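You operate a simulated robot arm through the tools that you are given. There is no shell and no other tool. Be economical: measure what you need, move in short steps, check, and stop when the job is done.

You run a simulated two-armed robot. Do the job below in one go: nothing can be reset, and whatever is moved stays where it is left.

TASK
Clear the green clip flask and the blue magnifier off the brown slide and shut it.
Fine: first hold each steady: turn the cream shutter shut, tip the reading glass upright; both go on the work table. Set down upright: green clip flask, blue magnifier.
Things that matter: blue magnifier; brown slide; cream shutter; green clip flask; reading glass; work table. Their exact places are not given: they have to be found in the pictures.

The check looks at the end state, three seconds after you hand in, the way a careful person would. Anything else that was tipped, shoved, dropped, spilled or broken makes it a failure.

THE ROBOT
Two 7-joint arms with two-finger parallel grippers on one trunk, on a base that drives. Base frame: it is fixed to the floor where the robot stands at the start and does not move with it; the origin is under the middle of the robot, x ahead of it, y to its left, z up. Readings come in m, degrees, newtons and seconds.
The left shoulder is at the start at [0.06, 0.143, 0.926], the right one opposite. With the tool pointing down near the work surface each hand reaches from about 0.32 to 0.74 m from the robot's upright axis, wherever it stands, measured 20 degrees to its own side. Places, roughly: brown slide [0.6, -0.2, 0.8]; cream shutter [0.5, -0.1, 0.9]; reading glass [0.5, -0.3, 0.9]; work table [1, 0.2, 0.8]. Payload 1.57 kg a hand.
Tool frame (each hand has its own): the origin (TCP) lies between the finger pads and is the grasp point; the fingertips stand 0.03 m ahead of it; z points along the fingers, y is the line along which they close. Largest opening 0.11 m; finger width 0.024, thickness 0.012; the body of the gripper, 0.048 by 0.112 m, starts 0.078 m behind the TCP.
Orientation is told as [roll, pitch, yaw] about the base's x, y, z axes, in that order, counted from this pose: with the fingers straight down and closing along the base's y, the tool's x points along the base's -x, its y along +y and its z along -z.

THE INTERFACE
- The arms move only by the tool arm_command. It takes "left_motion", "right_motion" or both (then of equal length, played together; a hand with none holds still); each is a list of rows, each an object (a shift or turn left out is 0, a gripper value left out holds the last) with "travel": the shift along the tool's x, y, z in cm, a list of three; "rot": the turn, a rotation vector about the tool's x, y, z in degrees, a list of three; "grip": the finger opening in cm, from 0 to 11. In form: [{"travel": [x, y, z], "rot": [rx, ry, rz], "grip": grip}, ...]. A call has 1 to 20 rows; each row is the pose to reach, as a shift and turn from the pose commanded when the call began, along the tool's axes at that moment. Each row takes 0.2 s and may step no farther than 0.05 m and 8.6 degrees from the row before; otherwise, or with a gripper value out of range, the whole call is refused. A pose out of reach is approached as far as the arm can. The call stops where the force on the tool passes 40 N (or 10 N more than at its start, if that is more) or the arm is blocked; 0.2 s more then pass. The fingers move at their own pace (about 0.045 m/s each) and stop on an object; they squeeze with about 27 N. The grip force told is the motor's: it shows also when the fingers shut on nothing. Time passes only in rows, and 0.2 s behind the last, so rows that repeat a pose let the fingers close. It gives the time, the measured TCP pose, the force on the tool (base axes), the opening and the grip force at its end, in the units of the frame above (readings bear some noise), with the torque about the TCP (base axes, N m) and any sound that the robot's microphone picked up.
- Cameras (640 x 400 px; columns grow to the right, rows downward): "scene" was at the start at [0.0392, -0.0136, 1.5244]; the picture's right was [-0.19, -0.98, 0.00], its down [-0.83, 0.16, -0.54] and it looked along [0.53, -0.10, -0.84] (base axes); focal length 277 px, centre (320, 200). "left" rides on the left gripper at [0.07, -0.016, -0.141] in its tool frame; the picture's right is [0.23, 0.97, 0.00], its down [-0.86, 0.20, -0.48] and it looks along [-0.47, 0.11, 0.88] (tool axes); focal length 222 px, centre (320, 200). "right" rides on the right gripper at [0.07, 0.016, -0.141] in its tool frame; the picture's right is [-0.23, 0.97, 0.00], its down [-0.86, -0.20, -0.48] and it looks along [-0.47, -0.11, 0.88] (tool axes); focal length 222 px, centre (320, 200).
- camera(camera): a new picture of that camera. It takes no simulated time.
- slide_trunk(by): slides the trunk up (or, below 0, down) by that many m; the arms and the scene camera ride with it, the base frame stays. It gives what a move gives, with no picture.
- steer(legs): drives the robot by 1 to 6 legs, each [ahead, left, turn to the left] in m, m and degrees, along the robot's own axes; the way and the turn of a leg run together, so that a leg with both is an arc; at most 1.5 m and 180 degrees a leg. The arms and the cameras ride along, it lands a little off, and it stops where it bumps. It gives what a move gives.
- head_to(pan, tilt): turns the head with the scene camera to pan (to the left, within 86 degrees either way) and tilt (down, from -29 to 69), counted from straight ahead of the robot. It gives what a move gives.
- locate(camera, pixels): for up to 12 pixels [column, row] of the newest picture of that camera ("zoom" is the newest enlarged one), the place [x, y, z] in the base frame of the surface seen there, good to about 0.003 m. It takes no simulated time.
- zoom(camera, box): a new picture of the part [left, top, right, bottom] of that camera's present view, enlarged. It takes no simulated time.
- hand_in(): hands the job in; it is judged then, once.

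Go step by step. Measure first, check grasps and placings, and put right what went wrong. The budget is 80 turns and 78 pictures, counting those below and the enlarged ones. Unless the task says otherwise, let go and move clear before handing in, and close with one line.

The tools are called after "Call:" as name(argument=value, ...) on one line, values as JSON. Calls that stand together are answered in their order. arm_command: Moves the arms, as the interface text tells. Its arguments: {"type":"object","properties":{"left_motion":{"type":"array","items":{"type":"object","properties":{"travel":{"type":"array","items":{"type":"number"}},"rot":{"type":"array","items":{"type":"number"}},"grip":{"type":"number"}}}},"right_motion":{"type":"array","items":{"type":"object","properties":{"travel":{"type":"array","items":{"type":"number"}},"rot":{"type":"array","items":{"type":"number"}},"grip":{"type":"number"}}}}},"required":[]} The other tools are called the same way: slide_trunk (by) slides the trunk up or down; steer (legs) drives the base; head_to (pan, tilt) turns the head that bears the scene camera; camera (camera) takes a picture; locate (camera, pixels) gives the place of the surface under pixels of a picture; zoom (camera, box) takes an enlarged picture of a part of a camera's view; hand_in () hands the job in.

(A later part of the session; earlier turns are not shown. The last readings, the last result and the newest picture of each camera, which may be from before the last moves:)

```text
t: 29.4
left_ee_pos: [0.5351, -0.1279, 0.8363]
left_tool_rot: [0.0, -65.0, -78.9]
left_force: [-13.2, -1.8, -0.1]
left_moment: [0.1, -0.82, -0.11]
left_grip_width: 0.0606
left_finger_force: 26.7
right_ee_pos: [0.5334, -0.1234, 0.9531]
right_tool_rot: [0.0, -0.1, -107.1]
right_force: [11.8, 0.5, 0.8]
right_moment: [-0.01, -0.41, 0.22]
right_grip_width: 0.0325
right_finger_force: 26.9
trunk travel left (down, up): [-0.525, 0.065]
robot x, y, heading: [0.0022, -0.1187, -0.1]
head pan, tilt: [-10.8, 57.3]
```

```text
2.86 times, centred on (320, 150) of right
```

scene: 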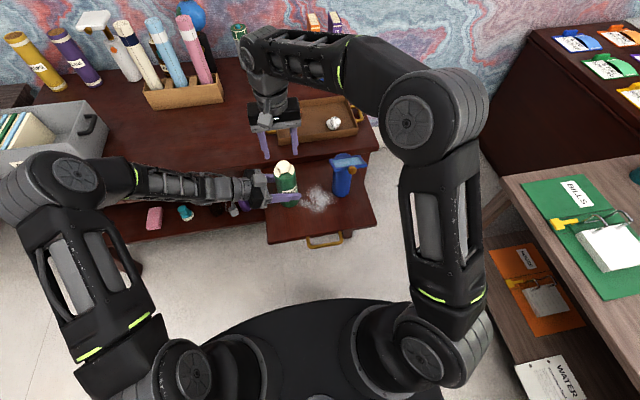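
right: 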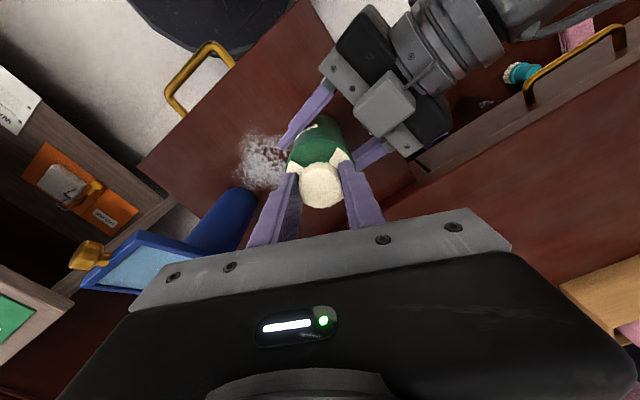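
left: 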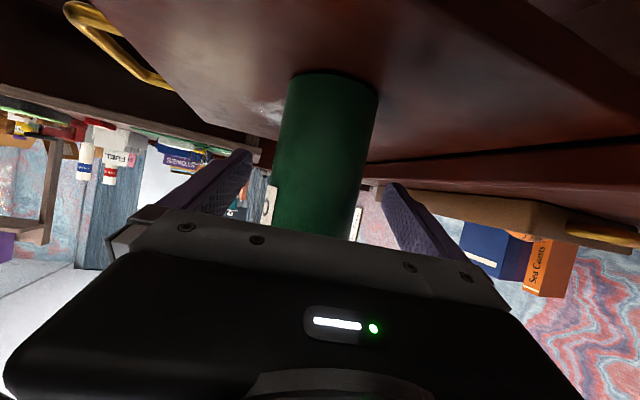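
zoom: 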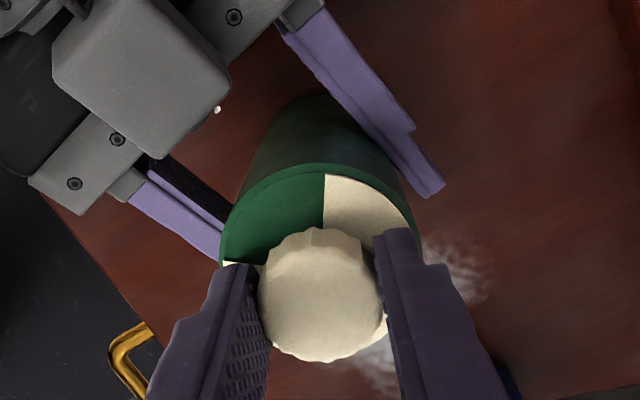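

The shutter is at its stop. I'll release the knob and lift the right hand clear, unwinding it on the way.

Call:
arm_command(right_motion=[{"grip": 6}, {"grip": 6}, {"grip": 6}, {"travel": [0, 0, -3]}, {"travel": [0, 0, -6]}, {"travel": [0, 0, -8], "rot": [0, 0, -8]}, {"travel": [0, 0, -8], "rot": [0, 0, -16]}, {"travel": [0, 0, -8], "rot": [0, 0, -24]}, {"travel": [0, 0, -8], "rot": [0, 0, -32]}, {"travel": [0, 0, -8], "rot": [0, 0, -40]}, {"travel": [0, 0, -8], "rot": [0, 0, -48]}, {"travel": [0, 0, -8], "rot": [0, 0, -56]}, {"travel": [0, 0, -8], "rot": [0, 0, -64]}, {"travel": [0, 0, -8], "rot": [0, 0, -72]}, {"travel": [0, 0, -8], "rot": [0, 0, -80]}, {"travel": [0, 0, -8], "rot": [0, 0, -88]}, {"travel": [0, 0, -8], "rot": [0, 0, -96]}, {"travel": [0, 0, -8], "rot": [0, 0, -104]}, {"travel": [0, 0, -8], "rot": [0, 0, -107]}])

Call:
camera(camera="right")

Call:
zoom(camera="right", box=[270, 80, 370, 190])

```text
t: 33.4
left_ee_pos: [0.5353, -0.1263, 0.8357]
left_tool_rot: [0.0, -65.0, -78.9]
left_force: [1.4, 0.0, 0.7]
left_moment: [0.05, 0.0, -0.04]
left_grip_width: 0.0599
left_finger_force: 27.1
right_ee_pos: [0.5344, -0.1239, 1.0341]
right_tool_rot: [0.0, 0.0, 0.2]
right_force: [0.2, 0.9, 0.6]
right_moment: [-0.02, 0.02, -0.01]
right_grip_width: 0.0599
right_finger_force: 0.1
trunk travel left (down, up): [-0.525, 0.065]
robot x, y, heading: [0.0026, -0.1186, 0.1]
head pan, tilt: [-10.8, 57.3]
```

```text
41 pictures are left
```

right: 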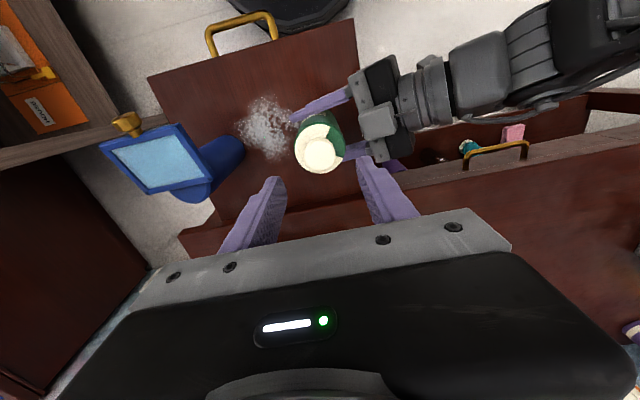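

```text
3.64 times, centred on (320, 135) of right
```

zoom: 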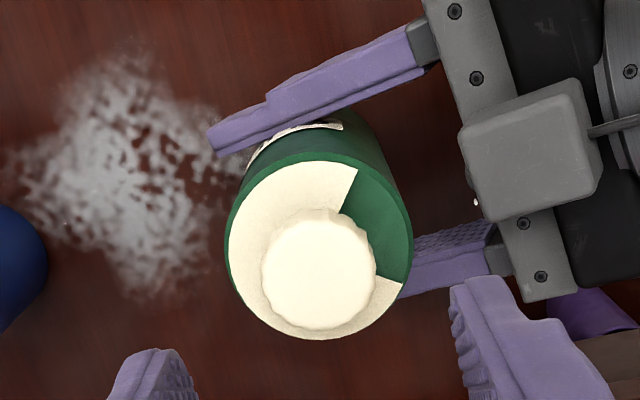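

The gap has gone from facing me to facing +y, a full 90° to its stop, so the shutter is shut. I'll move the right hand away, then lift the flask and look at the table.

Call:
arm_command(right_motion=[{"travel": [1, -3, -2]}, {"travel": [3, -7, -4]}, {"travel": [6, -11, -4]}, {"travel": [9, -15, -4]}, {"travel": [12, -19, -4]}, {"travel": [14, -22, -4]}, {"travel": [14, -22, -4]}, {"travel": [14, -22, -4]}], left_motion=[{}, {}, {}, {"travel": [-1.8, 0, -0.85]}, {"travel": [-3.6, 0, -1.7]}, {"travel": [-5.4, 0, -2.55]}, {"travel": [-7.25, 0, -3.4]}, {"travel": [-7.25, 0, -3.4]}])

Call:
camera(camera="scene")

Call:
locate(camera="scene", pixels=[[200, 130], [220, 130], [235, 115], [270, 150], [180, 155], [276, 130], [272, 115], [240, 145], [230, 160], [70, 120]])

```text
t: 35.2
left_ee_pos: [0.5366, -0.127, 0.9157]
left_tool_rot: [-0.1, -65.0, -78.8]
left_force: [0.6, -1.0, -1.5]
left_moment: [0.0, -0.01, -0.02]
left_grip_width: 0.0596
left_finger_force: 27.2
right_ee_pos: [0.3951, -0.3426, 1.073]
right_tool_rot: [0.0, 0.0, 0.0]
right_force: [-0.1, 0.4, -0.3]
right_moment: [0.0, -0.05, -0.02]
right_grip_width: 0.0601
right_finger_force: 0.0
trunk travel left (down, up): [-0.525, 0.065]
robot x, y, heading: [-0.0003, -0.1182, 0.2]
head pan, tilt: [-10.8, 57.3]
```

```text
39 pictures are left
```

scene: 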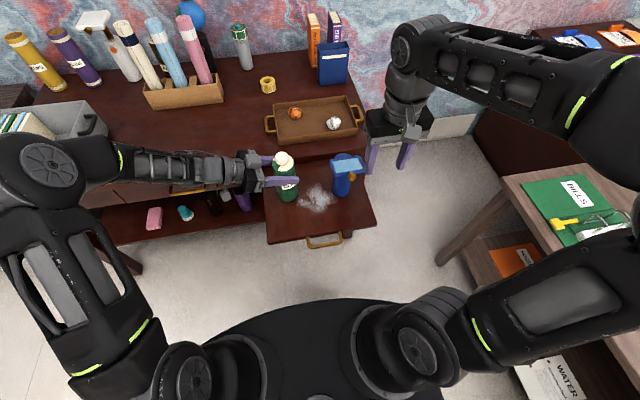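

```text
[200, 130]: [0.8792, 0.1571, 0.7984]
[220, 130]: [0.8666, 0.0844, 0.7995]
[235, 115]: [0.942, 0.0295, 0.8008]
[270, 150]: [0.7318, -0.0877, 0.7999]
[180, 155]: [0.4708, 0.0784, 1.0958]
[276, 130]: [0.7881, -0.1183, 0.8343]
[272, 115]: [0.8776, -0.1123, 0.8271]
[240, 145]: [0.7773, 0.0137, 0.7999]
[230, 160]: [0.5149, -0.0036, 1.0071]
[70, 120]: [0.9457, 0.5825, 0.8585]
```

The spot at about (0.76, 0.02) on the table is clear, at z 0.80. I'll carry the flask there.

Call:
arm_command(left_motion=[{"travel": [0.5, 3.1, -1.15]}, {"travel": [1.1, 6.2, -2.3]}, {"travel": [1.6, 9.3, -3.45]}, {"travel": [2.1, 12.4, -4.6]}, {"travel": [2.7, 15.5, -5.75]}, {"travel": [3.2, 18.6, -6.9]}, {"travel": [3.8, 21.7, -8.05]}, {"travel": [4.3, 24.7, -9.2]}, {"travel": [4.3, 24.7, -9.2]}])

Call:
camera(camera="scene")

```text
t: 37.2
left_ee_pos: [0.7236, -0.0055, 0.9147]
left_tool_rot: [-0.1, -65.0, -78.8]
left_force: [-0.2, 0.9, -0.5]
left_moment: [0.01, 0.13, -0.04]
left_grip_width: 0.0598
left_finger_force: 27.5
left hand out of reach, approached as far as the arm can: row 7, 8, 9
right_ee_pos: [0.3955, -0.3431, 1.0722]
right_tool_rot: [0.0, 0.0, -0.1]
right_force: [0.7, 0.0, 0.4]
right_moment: [-0.01, 0.01, -0.02]
right_grip_width: 0.0601
right_finger_force: 0.0
trunk travel left (down, up): [-0.525, 0.065]
robot x, y, heading: [0.0009, -0.1173, 0.3]
head pan, tilt: [-10.8, 57.3]
```

```text
38 pictures are left
```

scene: 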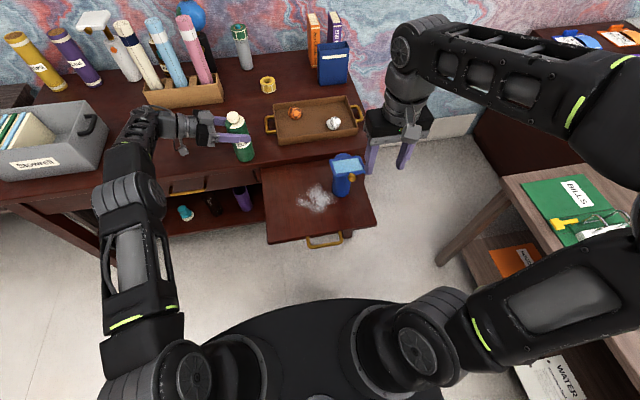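

Reach stops at x≈0.724, a bit near the table's edge; I'll drive 5 cm ahead.

Call:
steer(legs=[[0.05, 0.0, 0]])

Call:
zoom(camera="scene", box=[180, 90, 300, 190])

Call:
locate(camera="zoom", pixels=[[340, 350], [450, 330], [300, 200], [300, 260], [230, 340], [420, 260]])

```text
t: 38.2
left_ee_pos: [0.7739, -0.0044, 0.9154]
left_tool_rot: [0.0, -65.0, -78.7]
left_force: [-0.6, 0.3, 1.0]
left_moment: [0.1, 0.11, -0.02]
left_grip_width: 0.0595
left_finger_force: 27.1
right_ee_pos: [0.4461, -0.3433, 1.0733]
right_tool_rot: [-0.1, 0.1, -0.1]
right_force: [0.8, -0.4, -1.2]
right_moment: [0.01, 0.04, 0.01]
right_grip_width: 0.0599
right_finger_force: 0.0
trunk travel left (down, up): [-0.525, 0.065]
robot x, y, heading: [0.0537, -0.1211, -0.1]
head pan, tilt: [-10.8, 57.3]
```

```text
4.00 times, centred on (240, 140) of scene
```

zoom: 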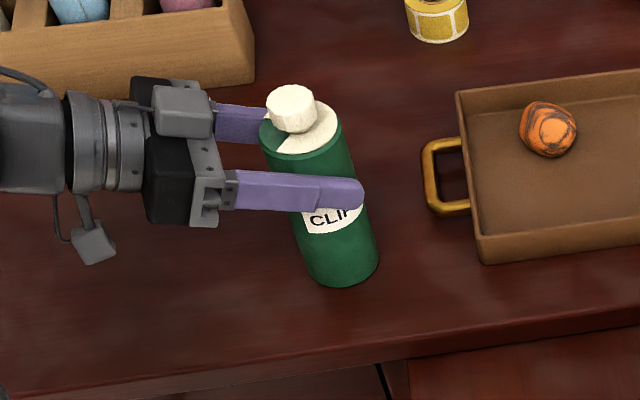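

```text
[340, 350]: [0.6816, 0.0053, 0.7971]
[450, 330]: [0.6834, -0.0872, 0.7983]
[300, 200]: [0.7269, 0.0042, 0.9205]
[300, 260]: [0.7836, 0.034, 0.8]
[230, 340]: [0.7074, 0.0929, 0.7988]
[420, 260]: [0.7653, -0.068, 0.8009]
```

The flask hangs over a clear spot about 9 cm behind the edge. I'll lower it to touch down at TCP z≈0.869.

Call:
arm_command(left_motion=[{"travel": [1.4, 0, 0.63]}, {"travel": [2.7, 0, 1.26]}, {"travel": [3.6, 0, 1.68]}, {"travel": [4.1, 0, 1.9]}, {"travel": [4.2, 0, 1.95]}, {"travel": [4.2, 0, 1.95]}])

```text
t: 39.6
left_ee_pos: [0.7731, -0.0043, 0.8667]
left_tool_rot: [-0.5, -64.8, -78.5]
left_force: [-0.4, -0.7, 2.2]
left_moment: [-0.03, 0.02, 0.01]
left_grip_width: 0.0594
left_finger_force: 25.8
right_ee_pos: [0.4459, -0.344, 1.0727]
right_tool_rot: [0.0, 0.0, -0.1]
right_force: [0.1, -0.2, 1.0]
right_moment: [-0.01, 0.01, 0.0]
right_grip_width: 0.0597
right_finger_force: 0.0
trunk travel left (down, up): [-0.525, 0.065]
robot x, y, heading: [0.0483, -0.122, 0.2]
head pan, tilt: [-10.8, 57.3]
```

It touches (2 N up). I'll release and back out along the fingers.

Call:
arm_command(left_motion=[{"grip": 9}, {"grip": 9}, {"grip": 9}, {"grip": 9}, {"travel": [0, 0, -2]}, {"travel": [0, 0, -5]}, {"travel": [0, 0, -8]}, {"travel": [-2, 0, -11]}, {"travel": [-4, 0, -13]}])

Call:
camera(camera="scene")

Call:
zoom(camera="scene", box=[180, 90, 380, 220])

```text
t: 41.6
left_ee_pos: [0.7454, 0.0882, 0.9593]
left_tool_rot: [0.2, -65.0, -78.8]
left_force: [0.7, 0.8, -0.7]
left_moment: [-0.01, 0.0, 0.02]
left_grip_width: 0.0898
left_finger_force: 0.1
left hand out of reach, approached as far as the arm can: row 8, 9
right_ee_pos: [0.4457, -0.3428, 1.0731]
right_tool_rot: [0.0, 0.1, 0.1]
right_force: [-0.2, 0.2, 0.5]
right_moment: [-0.02, 0.01, 0.03]
right_grip_width: 0.0597
right_finger_force: 0.1
trunk travel left (down, up): [-0.525, 0.065]
robot x, y, heading: [0.0499, -0.1193, -0.2]
head pan, tilt: [-10.8, 57.3]
```

```text
36 pictures are left
```

scene: 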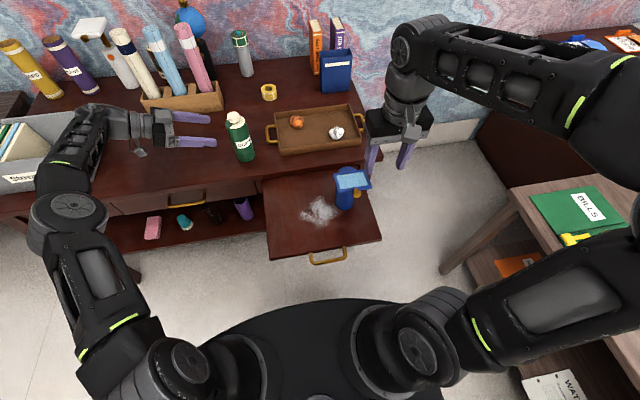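

```text
3.08 times, centred on (280, 155) of scene
```

zoom: 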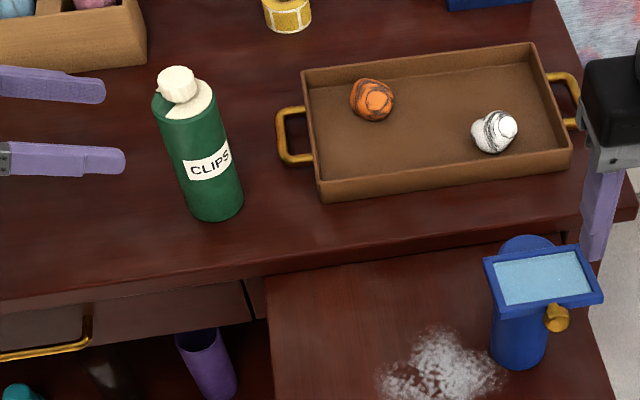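

The flask stands upright on the table. Next the magnifier: I'll pull the left hand back off the table, then shift the base so that the post sits where the flask did for the arms.

Call:
arm_command(left_motion=[{"travel": [0.2, -3.3, 0.3], "grip": 11}, {"travel": [0.5, -6.6, 0.7]}, {"travel": [0.8, -9.9, 1]}, {"travel": [1.1, -13.2, 1.4]}, {"travel": [1.5, -16.5, 1.8]}, {"travel": [1.8, -19.8, 2.1]}, {"travel": [2.1, -23.2, 2.5]}, {"travel": [2.1, -23.2, 2.5]}])

Call:
steer(legs=[[-0.05, 0, 0], [0, -0.165, 0]])

Call:
camera(camera="scene")

Call:
zoom(camera="scene", box=[230, 130, 330, 220])

```text
t: 43.4
left_ee_pos: [0.5207, 0.0299, 0.9312]
left_tool_rot: [0.0, -65.0, -78.9]
left_force: [0.6, -0.2, -0.1]
left_moment: [-0.04, -0.02, -0.01]
left_grip_width: 0.11
left_finger_force: 0.0
right_ee_pos: [0.4469, -0.3432, 1.0732]
right_tool_rot: [0.0, 0.0, 0.0]
right_force: [0.0, -1.3, -0.1]
right_moment: [-0.01, -0.01, 0.0]
right_grip_width: 0.06
right_finger_force: 0.1
trunk travel left (down, up): [-0.525, 0.065]
robot x, y, heading: [0.0516, -0.1195, 0.1]
head pan, tilt: [-10.8, 57.3]
```

```text
t: 45.3
left_ee_pos: [0.4686, -0.1356, 0.9313]
left_tool_rot: [0.0, -64.9, -78.9]
left_force: [-0.6, 0.7, -1.0]
left_moment: [0.03, 0.04, -0.05]
left_grip_width: 0.1101
left_finger_force: 0.1
right_ee_pos: [0.3951, -0.5098, 1.0725]
right_tool_rot: [0.1, 0.0, 0.1]
right_force: [0.1, 0.5, -0.6]
right_moment: [0.0, -0.04, -0.02]
right_grip_width: 0.06
right_finger_force: 0.1
trunk travel left (down, up): [-0.525, 0.065]
robot x, y, heading: [0.0043, -0.2871, -0.3]
head pan, tilt: [-10.8, 57.3]
```

```text
34 pictures are left
```

scene: 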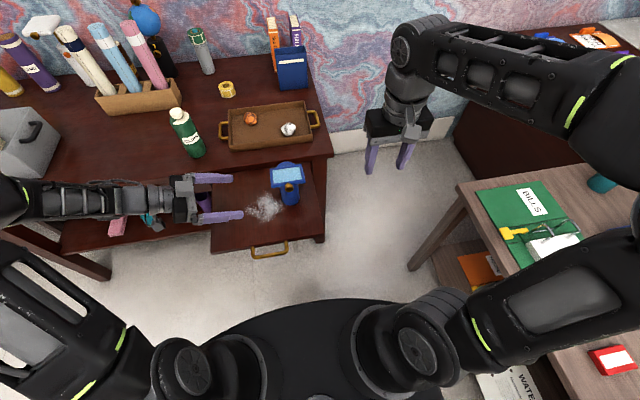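

```text
4.44 times, centred on (280, 175) of scene
```

zoom: 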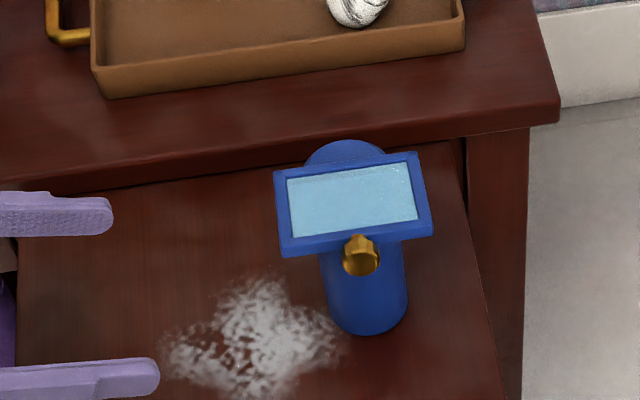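

Call:
locate(camera="zoom", pixels=[[335, 280], [400, 270], [365, 325], [345, 150], [360, 255], [285, 250], [425, 228], [415, 160], [285, 178], [365, 240], [480, 300], [30, 250]])

```text
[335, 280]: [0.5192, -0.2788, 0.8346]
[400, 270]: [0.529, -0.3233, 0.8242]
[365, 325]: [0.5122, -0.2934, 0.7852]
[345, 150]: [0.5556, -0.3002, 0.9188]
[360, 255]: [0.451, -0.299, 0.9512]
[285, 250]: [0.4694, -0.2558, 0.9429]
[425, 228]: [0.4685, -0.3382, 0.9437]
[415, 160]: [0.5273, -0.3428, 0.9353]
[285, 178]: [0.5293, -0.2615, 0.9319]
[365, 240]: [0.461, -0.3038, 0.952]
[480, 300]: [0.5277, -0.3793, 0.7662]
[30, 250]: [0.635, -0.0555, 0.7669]
```

The glass has sagged: its front edge is now at z 0.943, down from 0.966. The post's axis is at about (0.54, -0.298). I'll bring the left hand in on the post from its left.

Call:
arm_command(left_motion=[{"travel": [0.7, 2, 2]}, {"travel": [1.4, 3.9, 5]}, {"travel": [1.4, 3.9, 8.7]}, {"travel": [1.4, 3.9, 12.5]}, {"travel": [1.4, 3.9, 16]}, {"travel": [1.4, 3.9, 18.5]}, {"travel": [1.4, 3.9, 19.7]}, {"travel": [1.4, 3.9, 19.7]}])

Call:
zoom(camera="scene", box=[230, 130, 330, 220])

Call:
camera(camera="left")

```text
t: 47.1
left_ee_pos: [0.5406, -0.2981, 0.8363]
left_tool_rot: [0.0, -65.0, -78.9]
left_force: [-0.3, 0.5, -1.0]
left_moment: [-0.03, -0.01, -0.01]
left_grip_width: 0.11
left_finger_force: 0.0
right_ee_pos: [0.3946, -0.5089, 1.0722]
right_tool_rot: [0.0, 0.0, 0.0]
right_force: [0.1, 0.1, 0.2]
right_moment: [0.07, 0.0, 0.01]
right_grip_width: 0.0601
right_finger_force: 0.0
trunk travel left (down, up): [-0.525, 0.065]
robot x, y, heading: [-0.0003, -0.2842, -0.5]
head pan, tilt: [-10.8, 57.3]
```

```text
4.44 times, centred on (280, 175) of scene
```

zoom: 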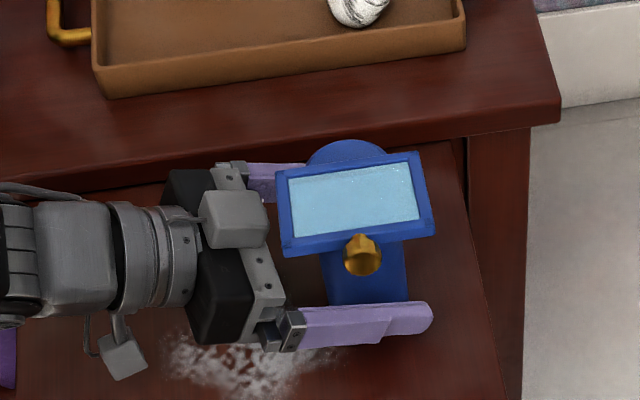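

```text
31 pictures are left
```

left: 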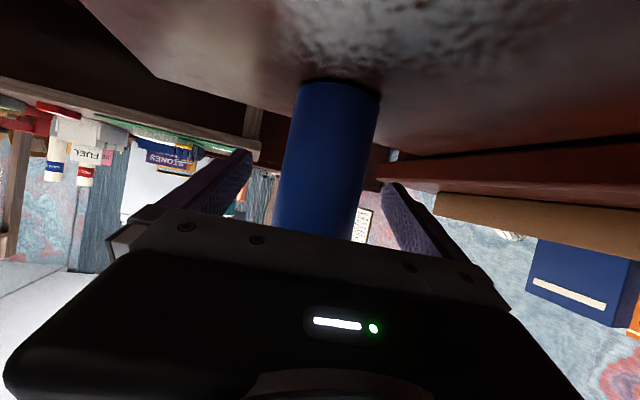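

The left hand is centred on the post; I'll close it. Meanwhile I'll bring the right hand, open wide and pitched 50° forward, to pinch the glass frame by its side edges at y -0.256 and -0.340.

Call:
arm_command(left_motion=[{"grip": 4}, {"grip": 4}, {"grip": 4}, {"grip": 4}, {"grip": 4}, {"grip": 4}, {"grip": 4}, {"grip": 4}], right_motion=[{"travel": [0, 3, 0], "rot": [0, -6.5, 0], "grip": 11}, {"travel": [0, 6, 0], "rot": [0, -13, 0]}, {"travel": [0, 9, 0.5], "rot": [0, -20, 0]}, {"travel": [0, 12, 1], "rot": [0, -27, 0]}, {"travel": [0, 15, 2], "rot": [0, -34, 0]}, {"travel": [0, 18, 4], "rot": [0, -42, 0]}, {"travel": [0, 21.1, 6], "rot": [0, -50, 0]}, {"travel": [-1, 21.1, 7.1], "rot": [0, -50, 0]}])

Call:
camera(camera="right")

Call:
zoom(camera="scene", box=[220, 130, 340, 220])

```text
t: 48.9
left_ee_pos: [0.541, -0.2966, 0.8334]
left_tool_rot: [0.0, -65.0, -78.9]
left_force: [0.7, -1.1, -0.3]
left_moment: [-0.03, -0.02, 0.02]
left_grip_width: 0.0565
left_finger_force: 26.5
right_ee_pos: [0.4047, -0.2972, 1.0036]
right_tool_rot: [0.0, -50.0, 0.0]
right_force: [-1.3, -0.3, -0.4]
right_moment: [0.01, 0.03, 0.0]
right_grip_width: 0.11
right_finger_force: 0.1
trunk travel left (down, up): [-0.525, 0.065]
robot x, y, heading: [0.0026, -0.2822, 0.1]
head pan, tilt: [-10.8, 57.3]
```

```text
30 pictures are left
```

right: 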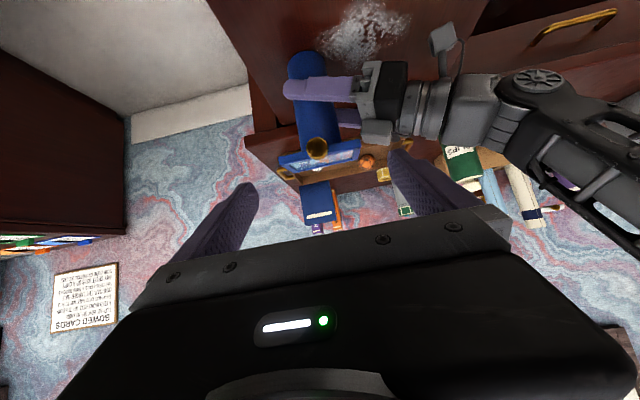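

```text
4.44 times, centred on (280, 175) of scene
```

zoom: 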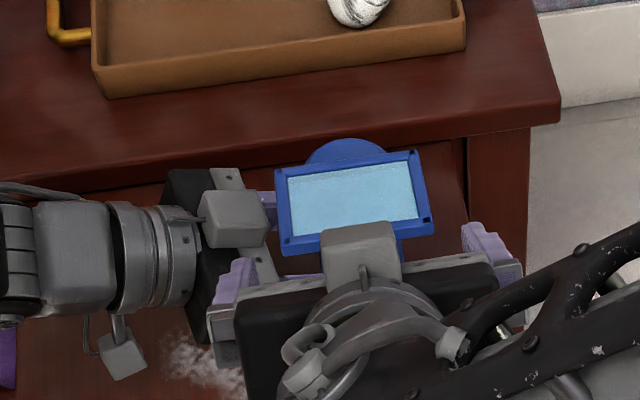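

Call:
locate(camera="zoom", pixels=[[285, 240], [428, 220], [415, 160], [283, 180], [350, 180], [350, 215]])

```text
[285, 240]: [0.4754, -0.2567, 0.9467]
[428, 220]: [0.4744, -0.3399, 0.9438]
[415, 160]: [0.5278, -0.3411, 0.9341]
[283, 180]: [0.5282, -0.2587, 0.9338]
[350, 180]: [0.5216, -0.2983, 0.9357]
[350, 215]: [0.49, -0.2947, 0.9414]
```

The frame is at y -0.257…-0.341, x 0.475–0.528. I'll advance 10 cm along the fingers and close on its side edges.

Call:
arm_command(right_motion=[{"travel": [0, -0.1, 4]}, {"travel": [0, -0.1, 7]}, {"travel": [0.1, -0.1, 9]}, {"travel": [0.1, -0.1, 10.2]}, {"travel": [0.1, -0.1, 10.2], "grip": 7}, {"travel": [0.1, -0.1, 10.2], "grip": 7}, {"travel": [0.1, -0.1, 10.2], "grip": 7}])

Call:
zoom(camera="right", box=[180, 40, 460, 220])

Call:
zoom(camera="scene", box=[220, 130, 340, 220])

```text
t: 50.5
left_ee_pos: [0.5401, -0.2966, 0.8357]
left_tool_rot: [-0.1, -65.0, -79.0]
left_force: [-0.9, -6.8, 0.0]
left_moment: [0.6, -0.11, 0.5]
left_grip_width: 0.0564
left_finger_force: 26.9
right_ee_pos: [0.4811, -0.2975, 0.9357]
right_tool_rot: [0.1, -50.0, 0.0]
right_force: [1.4, 7.2, 0.0]
right_moment: [0.13, 0.06, -0.05]
right_grip_width: 0.0894
right_finger_force: 27.1
trunk travel left (down, up): [-0.525, 0.065]
robot x, y, heading: [0.0034, -0.2844, -0.2]
head pan, tilt: [-10.8, 57.3]
```

```text
2.22 times, centred on (320, 130) of right
```

zoom: 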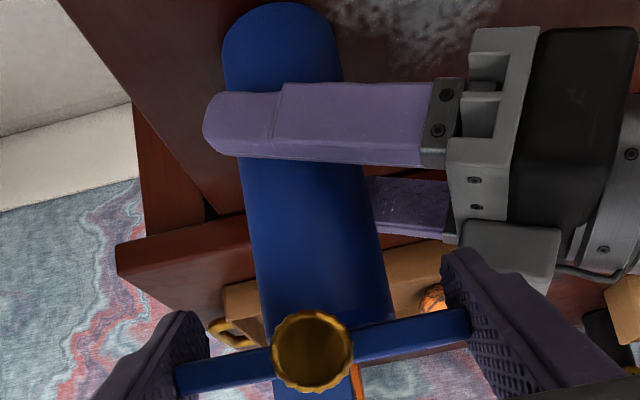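

```text
4.44 times, centred on (280, 175) of scene
```

zoom: 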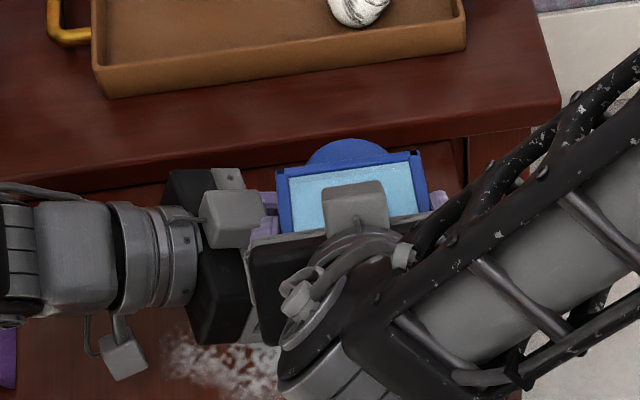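

The frame is pinched (8.9 cm wide). I'll swing it up along an arc about the hinge (about x 0.541, z 0.93), first half.

Call:
arm_command(right_motion=[{"travel": [-0.73, 0, -0.4], "rot": [0, 6, 0]}, {"travel": [-1.52, 0, -0.7], "rot": [0, 12, 0]}, {"travel": [-2.35, 0, -0.89], "rot": [0, 18, 0]}, {"travel": [-3.19, 0, -0.96], "rot": [0, 24, 0]}, {"travel": [-4.03, 0, -0.91], "rot": [0, 30, 0]}])

Call:
zoom(camera="right", box=[180, 40, 460, 220])

```text
t: 51.7
left_ee_pos: [0.5412, -0.2967, 0.8358]
left_tool_rot: [0.0, -65.0, -78.8]
left_force: [6.3, -4.1, 8.2]
left_moment: [0.35, 0.64, 0.3]
left_grip_width: 0.0563
left_finger_force: 26.6
right_ee_pos: [0.5, -0.2996, 0.9719]
right_tool_rot: [0.0, -19.7, -0.2]
right_force: [-5.9, 4.7, -8.1]
right_moment: [0.21, 0.7, -0.08]
right_grip_width: 0.0901
right_finger_force: 27.2
trunk travel left (down, up): [-0.525, 0.065]
robot x, y, heading: [-0.0001, -0.2833, -0.3]
head pan, tilt: [-10.8, 57.3]
```

```text
2.22 times, centred on (320, 130) of right
```

zoom: 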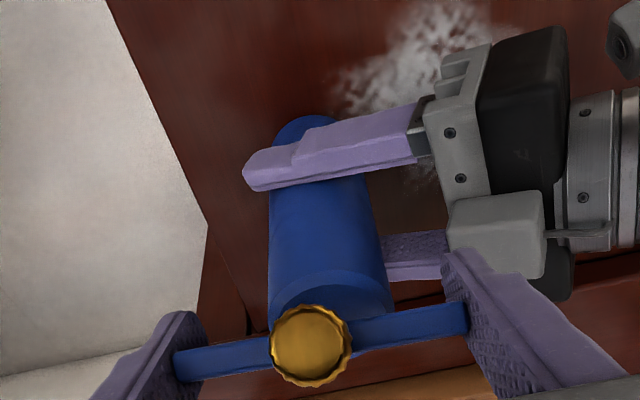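

Call:
arm_command(right_motion=[{"travel": [-0.8, 0, -0.27], "rot": [0, 7, 0]}, {"travel": [-1.63, 0, -0.43], "rot": [0, 14, 0]}, {"travel": [-2.47, 0, -0.46], "rot": [0, 21, 0]}, {"travel": [-3.31, 0, -0.38], "rot": [0, 28, 0]}])

Call:
zoom(camera="scene", box=[220, 110, 340, 220])

Call:
zoom(camera="right", box=[180, 40, 460, 220])

```text
t: 52.7
left_ee_pos: [0.5418, -0.296, 0.8351]
left_tool_rot: [0.1, -64.8, -78.8]
left_force: [15.3, -2.7, 1.2]
left_moment: [-0.01, 0.82, 0.19]
left_grip_width: 0.0573
left_finger_force: 27.0
right_ee_pos: [0.5302, -0.2986, 0.9882]
right_tool_rot: [-0.1, 8.2, 0.2]
right_force: [-12.7, 2.9, 4.8]
right_moment: [0.4, 0.62, -0.12]
right_grip_width: 0.0899
right_finger_force: 27.0
trunk travel left (down, up): [-0.525, 0.065]
robot x, y, heading: [0.0001, -0.2802, -0.2]
head pan, tilt: [-10.8, 57.3]
```

```text
3.64 times, centred on (280, 165) of scene
```

zoom: 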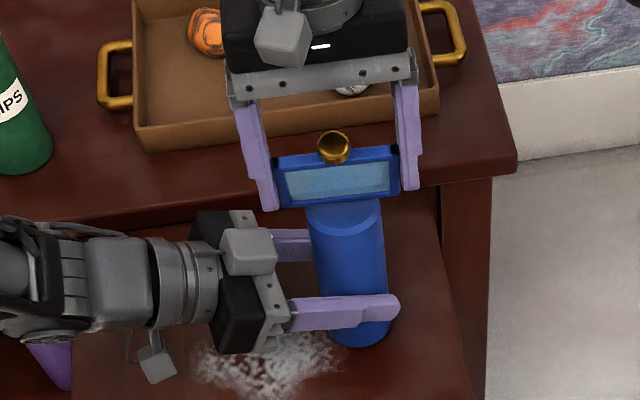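

```text
2.22 times, centred on (320, 130) of right
```

zoom: 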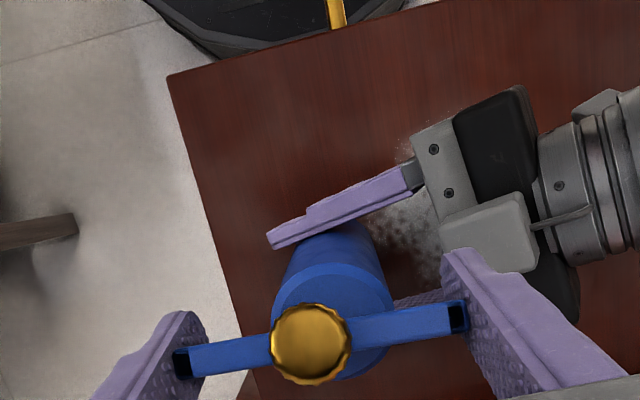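

Call:
zoom(camera="scene", box=[250, 130, 310, 180])

Call:
locate(camera="zoom", pixels=[[320, 190], [320, 215], [320, 240], [180, 280], [180, 215], [160, 240], [480, 190], [480, 240], [330, 275], [320, 160]])

```text
8.00 times, centred on (280, 155) of scene
```

zoom: 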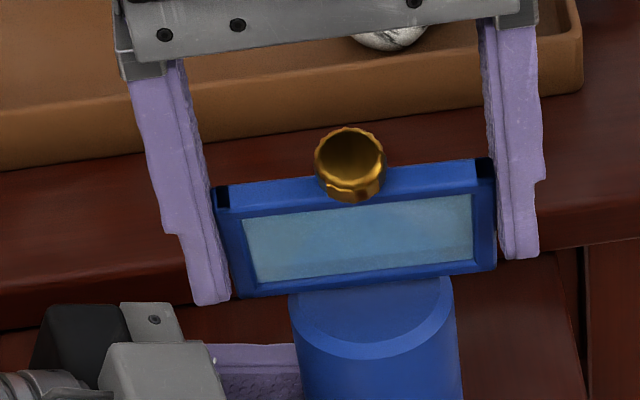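

```text
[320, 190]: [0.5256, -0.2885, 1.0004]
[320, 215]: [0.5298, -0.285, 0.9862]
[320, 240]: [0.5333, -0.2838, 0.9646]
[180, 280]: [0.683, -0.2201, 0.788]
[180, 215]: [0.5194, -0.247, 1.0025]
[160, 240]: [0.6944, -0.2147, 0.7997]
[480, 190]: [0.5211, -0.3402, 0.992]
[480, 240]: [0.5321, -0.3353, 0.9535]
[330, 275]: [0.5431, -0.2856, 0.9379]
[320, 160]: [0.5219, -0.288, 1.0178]
```

The face leans about 15° short of vertical (points (0.521, 0.992) and (0.532, 0.954)). I'll continue for the last 15°.

Call:
arm_command(right_motion=[{"travel": [-0.5, 0, -0.16], "rot": [0, 5, 0]}, {"travel": [-1.0, 0, -0.3], "rot": [0, 10, 0]}, {"travel": [-1.5, 0, -0.41], "rot": [0, 15, 0]}])

Call:
zoom(camera="scene", box=[250, 130, 310, 180])

Call:
locate(camera="zoom", pixels=[[320, 175], [320, 185], [320, 200], [320, 220], [320, 240], [320, 260], [225, 230], [240, 280], [485, 180], [485, 210], [485, 240], [485, 255]])

```text
t: 53.5
left_ee_pos: [0.5413, -0.2945, 0.8348]
left_tool_rot: [0.0, -64.8, -78.8]
left_force: [15.4, 0.7, -0.5]
left_moment: [0.07, 0.97, 0.13]
left_grip_width: 0.0573
left_finger_force: 26.9
right_ee_pos: [0.531, -0.2982, 0.9866]
right_tool_rot: [0.0, 8.0, 0.0]
right_force: [-12.8, 2.6, 6.9]
right_moment: [0.31, 0.63, -0.04]
right_grip_width: 0.0895
right_finger_force: 26.7
right hand out of reach, approached as far as the arm can: row 1, 2, 3
trunk travel left (down, up): [-0.525, 0.065]
robot x, y, heading: [-0.0005, -0.287, -0.2]
head pan, tilt: [-10.8, 57.3]
```

```text
8.00 times, centred on (280, 155) of scene
```

zoom: 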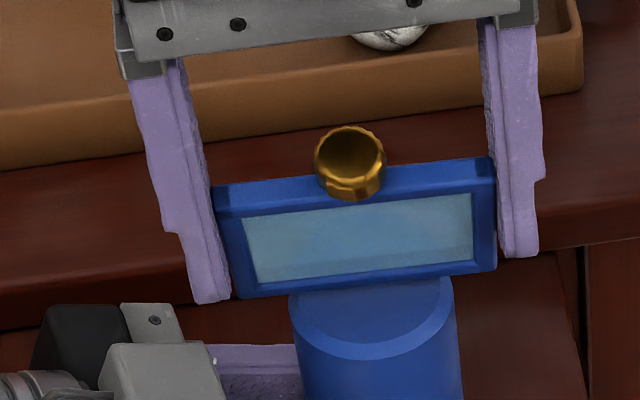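

```text
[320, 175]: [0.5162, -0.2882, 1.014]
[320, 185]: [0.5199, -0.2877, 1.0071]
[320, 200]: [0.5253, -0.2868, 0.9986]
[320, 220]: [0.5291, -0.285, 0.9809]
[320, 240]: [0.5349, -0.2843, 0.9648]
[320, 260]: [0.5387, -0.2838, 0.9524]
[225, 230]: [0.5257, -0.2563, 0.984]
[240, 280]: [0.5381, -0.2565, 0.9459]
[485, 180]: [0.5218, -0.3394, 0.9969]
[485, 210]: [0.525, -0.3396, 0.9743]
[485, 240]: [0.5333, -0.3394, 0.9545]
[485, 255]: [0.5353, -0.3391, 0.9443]
```

Pitching past 8° is out of the arm's reach, so I'll let the frame turn within the pads and level the hand while pushing ahead.

Call:
arm_command(right_motion=[{"travel": [-0.4, 0, -0.13], "rot": [0, -4, 0]}, {"travel": [-0.8, 0, -0.25], "rot": [0, -8, 0]}, {"travel": [-1.2, 0, -0.35], "rot": [0, -10, 0]}, {"travel": [-1.5, 0, -0.4], "rot": [0, -10, 0]}])

Call:
zoom(camera="scene", box=[250, 130, 310, 180])

Call:
locate(camera="zoom", pixels=[[320, 185], [320, 200], [320, 220], [320, 240], [320, 260], [225, 210], [225, 230], [240, 280], [485, 180], [485, 210], [485, 240], [485, 255]])

```text
t: 54.5
left_ee_pos: [0.5413, -0.2971, 0.8346]
left_tool_rot: [-0.1, -65.0, -78.8]
left_force: [13.1, -0.1, -1.2]
left_moment: [-0.19, 1.25, 0.14]
left_grip_width: 0.0584
left_finger_force: 26.9
right_ee_pos: [0.5455, -0.298, 0.988]
right_tool_rot: [-0.1, -1.9, -0.1]
right_force: [-13.0, -0.6, -0.2]
right_moment: [0.14, 0.68, -0.13]
right_grip_width: 0.09
right_finger_force: 26.9
trunk travel left (down, up): [-0.525, 0.065]
robot x, y, heading: [-0.0009, -0.2837, -0.1]
head pan, tilt: [-10.8, 57.3]
```

```text
8.00 times, centred on (280, 155) of scene
```

zoom: 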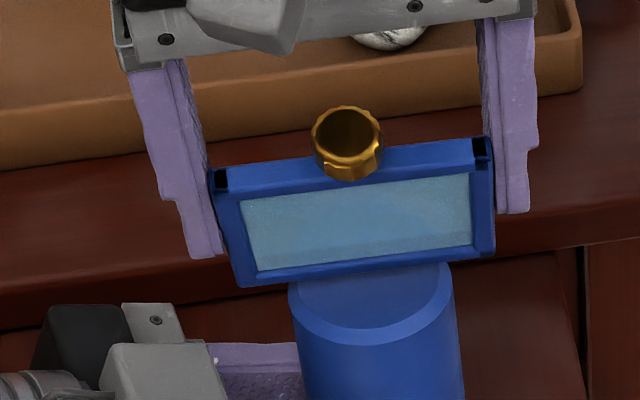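

```text
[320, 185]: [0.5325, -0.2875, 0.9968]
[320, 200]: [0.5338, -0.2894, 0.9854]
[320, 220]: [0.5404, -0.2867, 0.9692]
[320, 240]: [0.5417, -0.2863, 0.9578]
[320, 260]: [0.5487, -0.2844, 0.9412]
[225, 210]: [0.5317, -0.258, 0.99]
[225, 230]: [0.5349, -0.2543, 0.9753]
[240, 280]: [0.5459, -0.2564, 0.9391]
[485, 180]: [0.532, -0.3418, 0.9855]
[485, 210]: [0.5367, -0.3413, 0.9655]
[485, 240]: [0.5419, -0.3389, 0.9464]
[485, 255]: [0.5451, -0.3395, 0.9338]
```

The frame moved ahead but kept its 16° lean: the pads hold its angle, and the post is being levered instead. I'll let go with the right hand and see where everything settles.

Call:
arm_command(right_motion=[{"travel": [0.6, 0, 0], "rot": [0, 0, 0]}, {"travel": [1.0, 0, 0]}, {"travel": [1.0, 0, 0], "grip": 11}, {"travel": [1.0, 0, 0]}, {"travel": [1.0, 0, 0]}])

Call:
zoom(camera="scene", box=[240, 130, 320, 210])

Call:
locate(camera="zoom", pixels=[[320, 120], [320, 140], [320, 160], [240, 150], [240, 120], [430, 120], [430, 160], [310, 220], [330, 290], [320, 330], [380, 220], [260, 230]])

```text
t: 55.7
left_ee_pos: [0.5415, -0.2975, 0.8351]
left_tool_rot: [0.0, -65.1, -78.9]
left_force: [0.4, -0.4, -3.4]
left_moment: [-0.01, 0.0, -0.01]
left_grip_width: 0.0555
left_finger_force: 27.1
right_ee_pos: [0.5371, -0.2987, 0.9887]
right_tool_rot: [-0.1, -2.0, 0.0]
right_force: [0.2, -0.7, 0.5]
right_moment: [-0.02, 0.04, 0.01]
right_grip_width: 0.11
right_finger_force: 0.1
trunk travel left (down, up): [-0.525, 0.065]
robot x, y, heading: [0.0, -0.2841, 0.1]
head pan, tilt: [-10.8, 57.3]
```

```text
5.00 times, centred on (280, 170) of scene
```

zoom: 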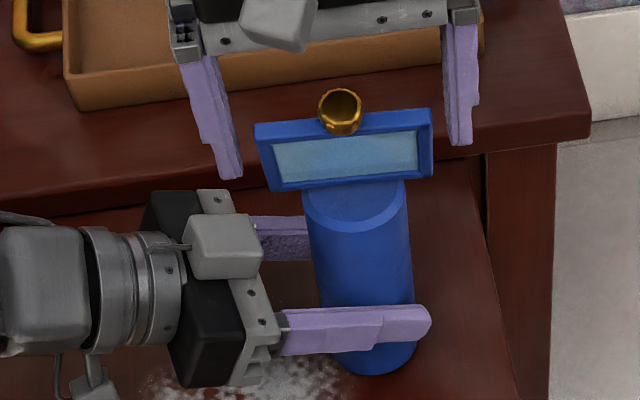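

```text
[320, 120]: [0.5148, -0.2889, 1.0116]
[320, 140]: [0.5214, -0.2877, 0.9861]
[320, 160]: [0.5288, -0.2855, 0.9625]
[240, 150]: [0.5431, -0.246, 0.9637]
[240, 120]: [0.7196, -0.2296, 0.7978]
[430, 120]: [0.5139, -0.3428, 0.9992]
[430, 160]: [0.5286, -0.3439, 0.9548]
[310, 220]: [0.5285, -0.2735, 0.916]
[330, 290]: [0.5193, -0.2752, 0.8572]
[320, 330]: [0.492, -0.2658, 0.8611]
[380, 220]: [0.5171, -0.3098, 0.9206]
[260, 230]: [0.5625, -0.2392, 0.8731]
```

The post settled back, and the glass stays put about 17° short of upright. I'll regrip it with the hand pitched 40° forward, which leaves room to rotate it all the way.

Call:
arm_command(right_motion=[{"travel": [0.2, 0, 0.2], "rot": [0, -8, 0]}, {"travel": [0.4, 0, 0.4], "rot": [0, -16, 0]}, {"travel": [0.6, 0, 0.6], "rot": [0, -24, 0]}, {"travel": [0.8, 0, 0.8], "rot": [0, -32, 0]}, {"travel": [0.8, 0, 0.8], "rot": [0, -40, 0]}, {"travel": [0.8, 0, 0.8], "rot": [0, -40, 0], "grip": 7}, {"travel": [0.8, 0, 0.8], "rot": [0, -40, 0]}, {"travel": [0.8, 0, 0.8], "rot": [0, -40, 0]}])

```text
t: 57.5
left_ee_pos: [0.542, -0.297, 0.8354]
left_tool_rot: [-0.2, -65.0, -78.7]
left_force: [1.5, 0.2, -3.4]
left_moment: [-0.07, 0.1, 0.17]
left_grip_width: 0.0559
left_finger_force: 26.7
right_ee_pos: [0.529, -0.2986, 0.9807]
right_tool_rot: [0.0, -42.0, -0.1]
right_force: [-1.5, 0.0, 1.5]
right_moment: [0.04, 0.06, -0.15]
right_grip_width: 0.0897
right_finger_force: 27.1
trunk travel left (down, up): [-0.525, 0.065]
robot x, y, heading: [0.0004, -0.2838, 0.2]
head pan, tilt: [-10.8, 57.3]
```

Call:
arm_command(right_motion=[{"travel": [-0.57, 0, 0.31], "rot": [0, 6.7, 0]}, {"travel": [-1.09, 0, 0.67], "rot": [0, 13.3, 0]}])

Call:
zoom(camera="scene", box=[240, 130, 320, 210])

Call:
locate(camera="zoom", pixels=[[330, 120], [330, 140], [330, 160], [300, 130], [300, 160], [370, 120], [370, 160], [310, 220], [380, 220]])

```text
t: 58.1
left_ee_pos: [0.5413, -0.2972, 0.8351]
left_tool_rot: [-0.1, -65.0, -78.7]
left_force: [5.8, -2.6, -2.0]
left_moment: [-0.46, 0.62, 0.63]
left_grip_width: 0.0562
left_finger_force: 26.6
right_ee_pos: [0.542, -0.2972, 0.9819]
right_tool_rot: [0.1, -28.5, -0.2]
right_force: [-5.9, 2.5, 0.3]
right_moment: [0.78, 0.25, -0.63]
right_grip_width: 0.0899
right_finger_force: 27.1
trunk travel left (down, up): [-0.525, 0.065]
robot x, y, heading: [0.0019, -0.2888, -0.0]
head pan, tilt: [-10.8, 57.3]
```

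```text
5.00 times, centred on (280, 170) of scene
```

zoom: 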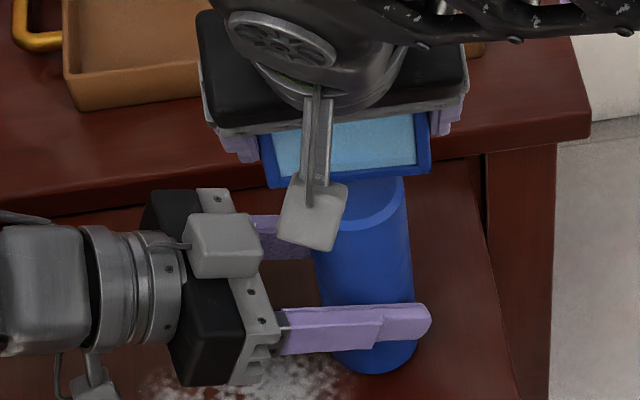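

```text
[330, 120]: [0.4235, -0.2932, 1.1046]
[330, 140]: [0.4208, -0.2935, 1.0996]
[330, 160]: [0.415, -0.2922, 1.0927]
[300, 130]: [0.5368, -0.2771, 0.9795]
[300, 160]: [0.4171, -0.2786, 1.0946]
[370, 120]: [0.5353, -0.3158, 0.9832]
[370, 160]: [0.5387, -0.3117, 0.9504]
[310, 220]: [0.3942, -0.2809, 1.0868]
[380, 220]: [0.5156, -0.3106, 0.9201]
```

Now only about 6° short, with low force. I'll do the last 7°.

Call:
arm_command(right_motion=[{"travel": [-0.3, 0, 0.15], "rot": [0, 3.5, 0]}, {"travel": [-0.6, 0, 0.3], "rot": [0, 7, 0]}, {"travel": [-0.6, 0, 0.3], "rot": [0, 7, 0]}])

Call:
zoom(camera="scene", box=[240, 130, 320, 210])

Call:
locate(camera="zoom", pixels=[[290, 135], [290, 150], [290, 170], [370, 120], [370, 130], [370, 140], [370, 150], [370, 160], [420, 120], [420, 160], [380, 220], [310, 210]])

```text
t: 58.9
left_ee_pos: [0.5414, -0.2981, 0.8357]
left_tool_rot: [0.0, -65.1, -79.0]
left_force: [0.9, -3.0, 5.2]
left_moment: [-0.05, 0.86, 0.1]
left_grip_width: 0.0565
left_finger_force: 27.2
right_ee_pos: [0.5484, -0.2987, 0.9816]
right_tool_rot: [0.1, -21.6, 0.0]
right_force: [-1.2, 2.6, -4.7]
right_moment: [0.4, -0.78, -0.1]
right_grip_width: 0.0894
right_finger_force: 26.9
trunk travel left (down, up): [-0.525, 0.065]
robot x, y, heading: [0.003, -0.286, -0.0]
head pan, tilt: [-10.8, 57.3]
```

```text
5.00 times, centred on (280, 170) of scene
```

zoom: 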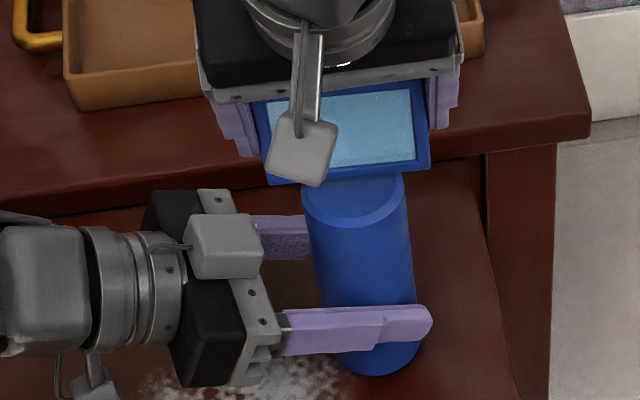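

```text
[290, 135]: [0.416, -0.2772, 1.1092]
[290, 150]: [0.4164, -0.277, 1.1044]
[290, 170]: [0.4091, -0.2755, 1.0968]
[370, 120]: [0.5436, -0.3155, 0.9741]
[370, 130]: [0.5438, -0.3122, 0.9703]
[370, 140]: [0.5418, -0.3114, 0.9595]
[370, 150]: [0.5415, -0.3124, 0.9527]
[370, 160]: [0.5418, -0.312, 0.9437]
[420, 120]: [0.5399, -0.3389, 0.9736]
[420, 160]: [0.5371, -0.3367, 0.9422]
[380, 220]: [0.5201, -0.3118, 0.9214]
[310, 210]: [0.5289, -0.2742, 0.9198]
```

The face now reads vertical, slightly past, and the torque flipped to -0.78, which suggests the upright stop. I'll release, back the right hand out and check.

Call:
arm_command(right_motion=[{"grip": 11}, {"grip": 11}, {"grip": 11}, {"travel": [0, 0, -3]}, {"travel": [0, 0, -6]}, {"travel": [0, 0, -9]}, {"travel": [1, -4, -11]}, {"travel": [1, -9, -11]}, {"travel": [1, -13, -11]}])

Call:
zoom(camera="scene", box=[240, 130, 320, 210])

Call:
locate(camera="zoom", pixels=[[320, 105], [320, 120], [320, 140], [320, 160], [260, 120], [265, 165], [425, 110], [425, 160], [380, 120], [380, 150], [380, 220], [310, 210]])

Call:
camera(camera="left")

```text
t: 60.9
left_ee_pos: [0.5402, -0.2964, 0.8347]
left_tool_rot: [0.1, -65.0, -78.9]
left_force: [-0.3, -1.1, -3.4]
left_moment: [0.01, 0.03, 0.01]
left_grip_width: 0.0559
left_finger_force: 27.1
right_ee_pos: [0.496, -0.4282, 1.0807]
right_tool_rot: [0.1, -21.7, 0.0]
right_force: [-0.6, 0.4, -0.4]
right_moment: [0.01, 0.02, -0.01]
right_grip_width: 0.1098
right_finger_force: 0.0
trunk travel left (down, up): [-0.525, 0.065]
robot x, y, heading: [0.0001, -0.2846, 0.0]
head pan, tilt: [-10.8, 57.3]
```

```text
5.00 times, centred on (280, 170) of scene
```

zoom: 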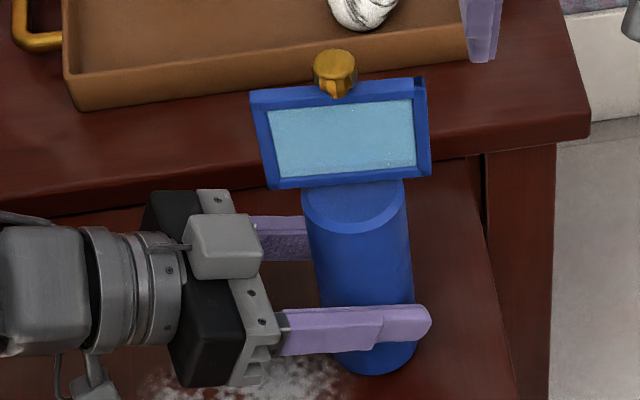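

```text
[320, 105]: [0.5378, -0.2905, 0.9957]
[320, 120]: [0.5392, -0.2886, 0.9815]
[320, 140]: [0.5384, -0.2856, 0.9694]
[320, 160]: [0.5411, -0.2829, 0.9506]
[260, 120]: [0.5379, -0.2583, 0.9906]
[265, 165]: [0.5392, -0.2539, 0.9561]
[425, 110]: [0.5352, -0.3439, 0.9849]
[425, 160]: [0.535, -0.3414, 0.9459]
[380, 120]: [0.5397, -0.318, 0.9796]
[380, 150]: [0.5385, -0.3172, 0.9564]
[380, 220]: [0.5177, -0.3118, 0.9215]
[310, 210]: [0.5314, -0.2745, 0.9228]
```

```text
16 pictures are left
```

left: 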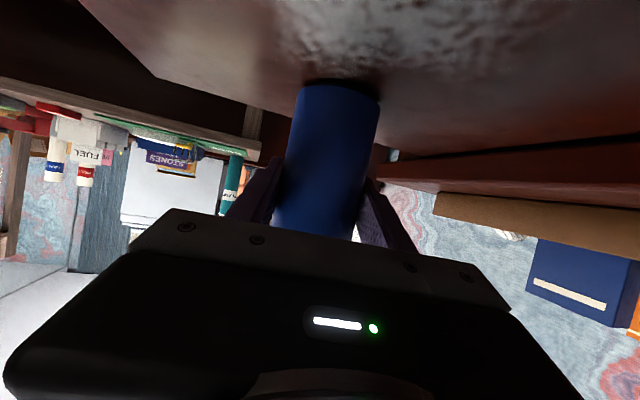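

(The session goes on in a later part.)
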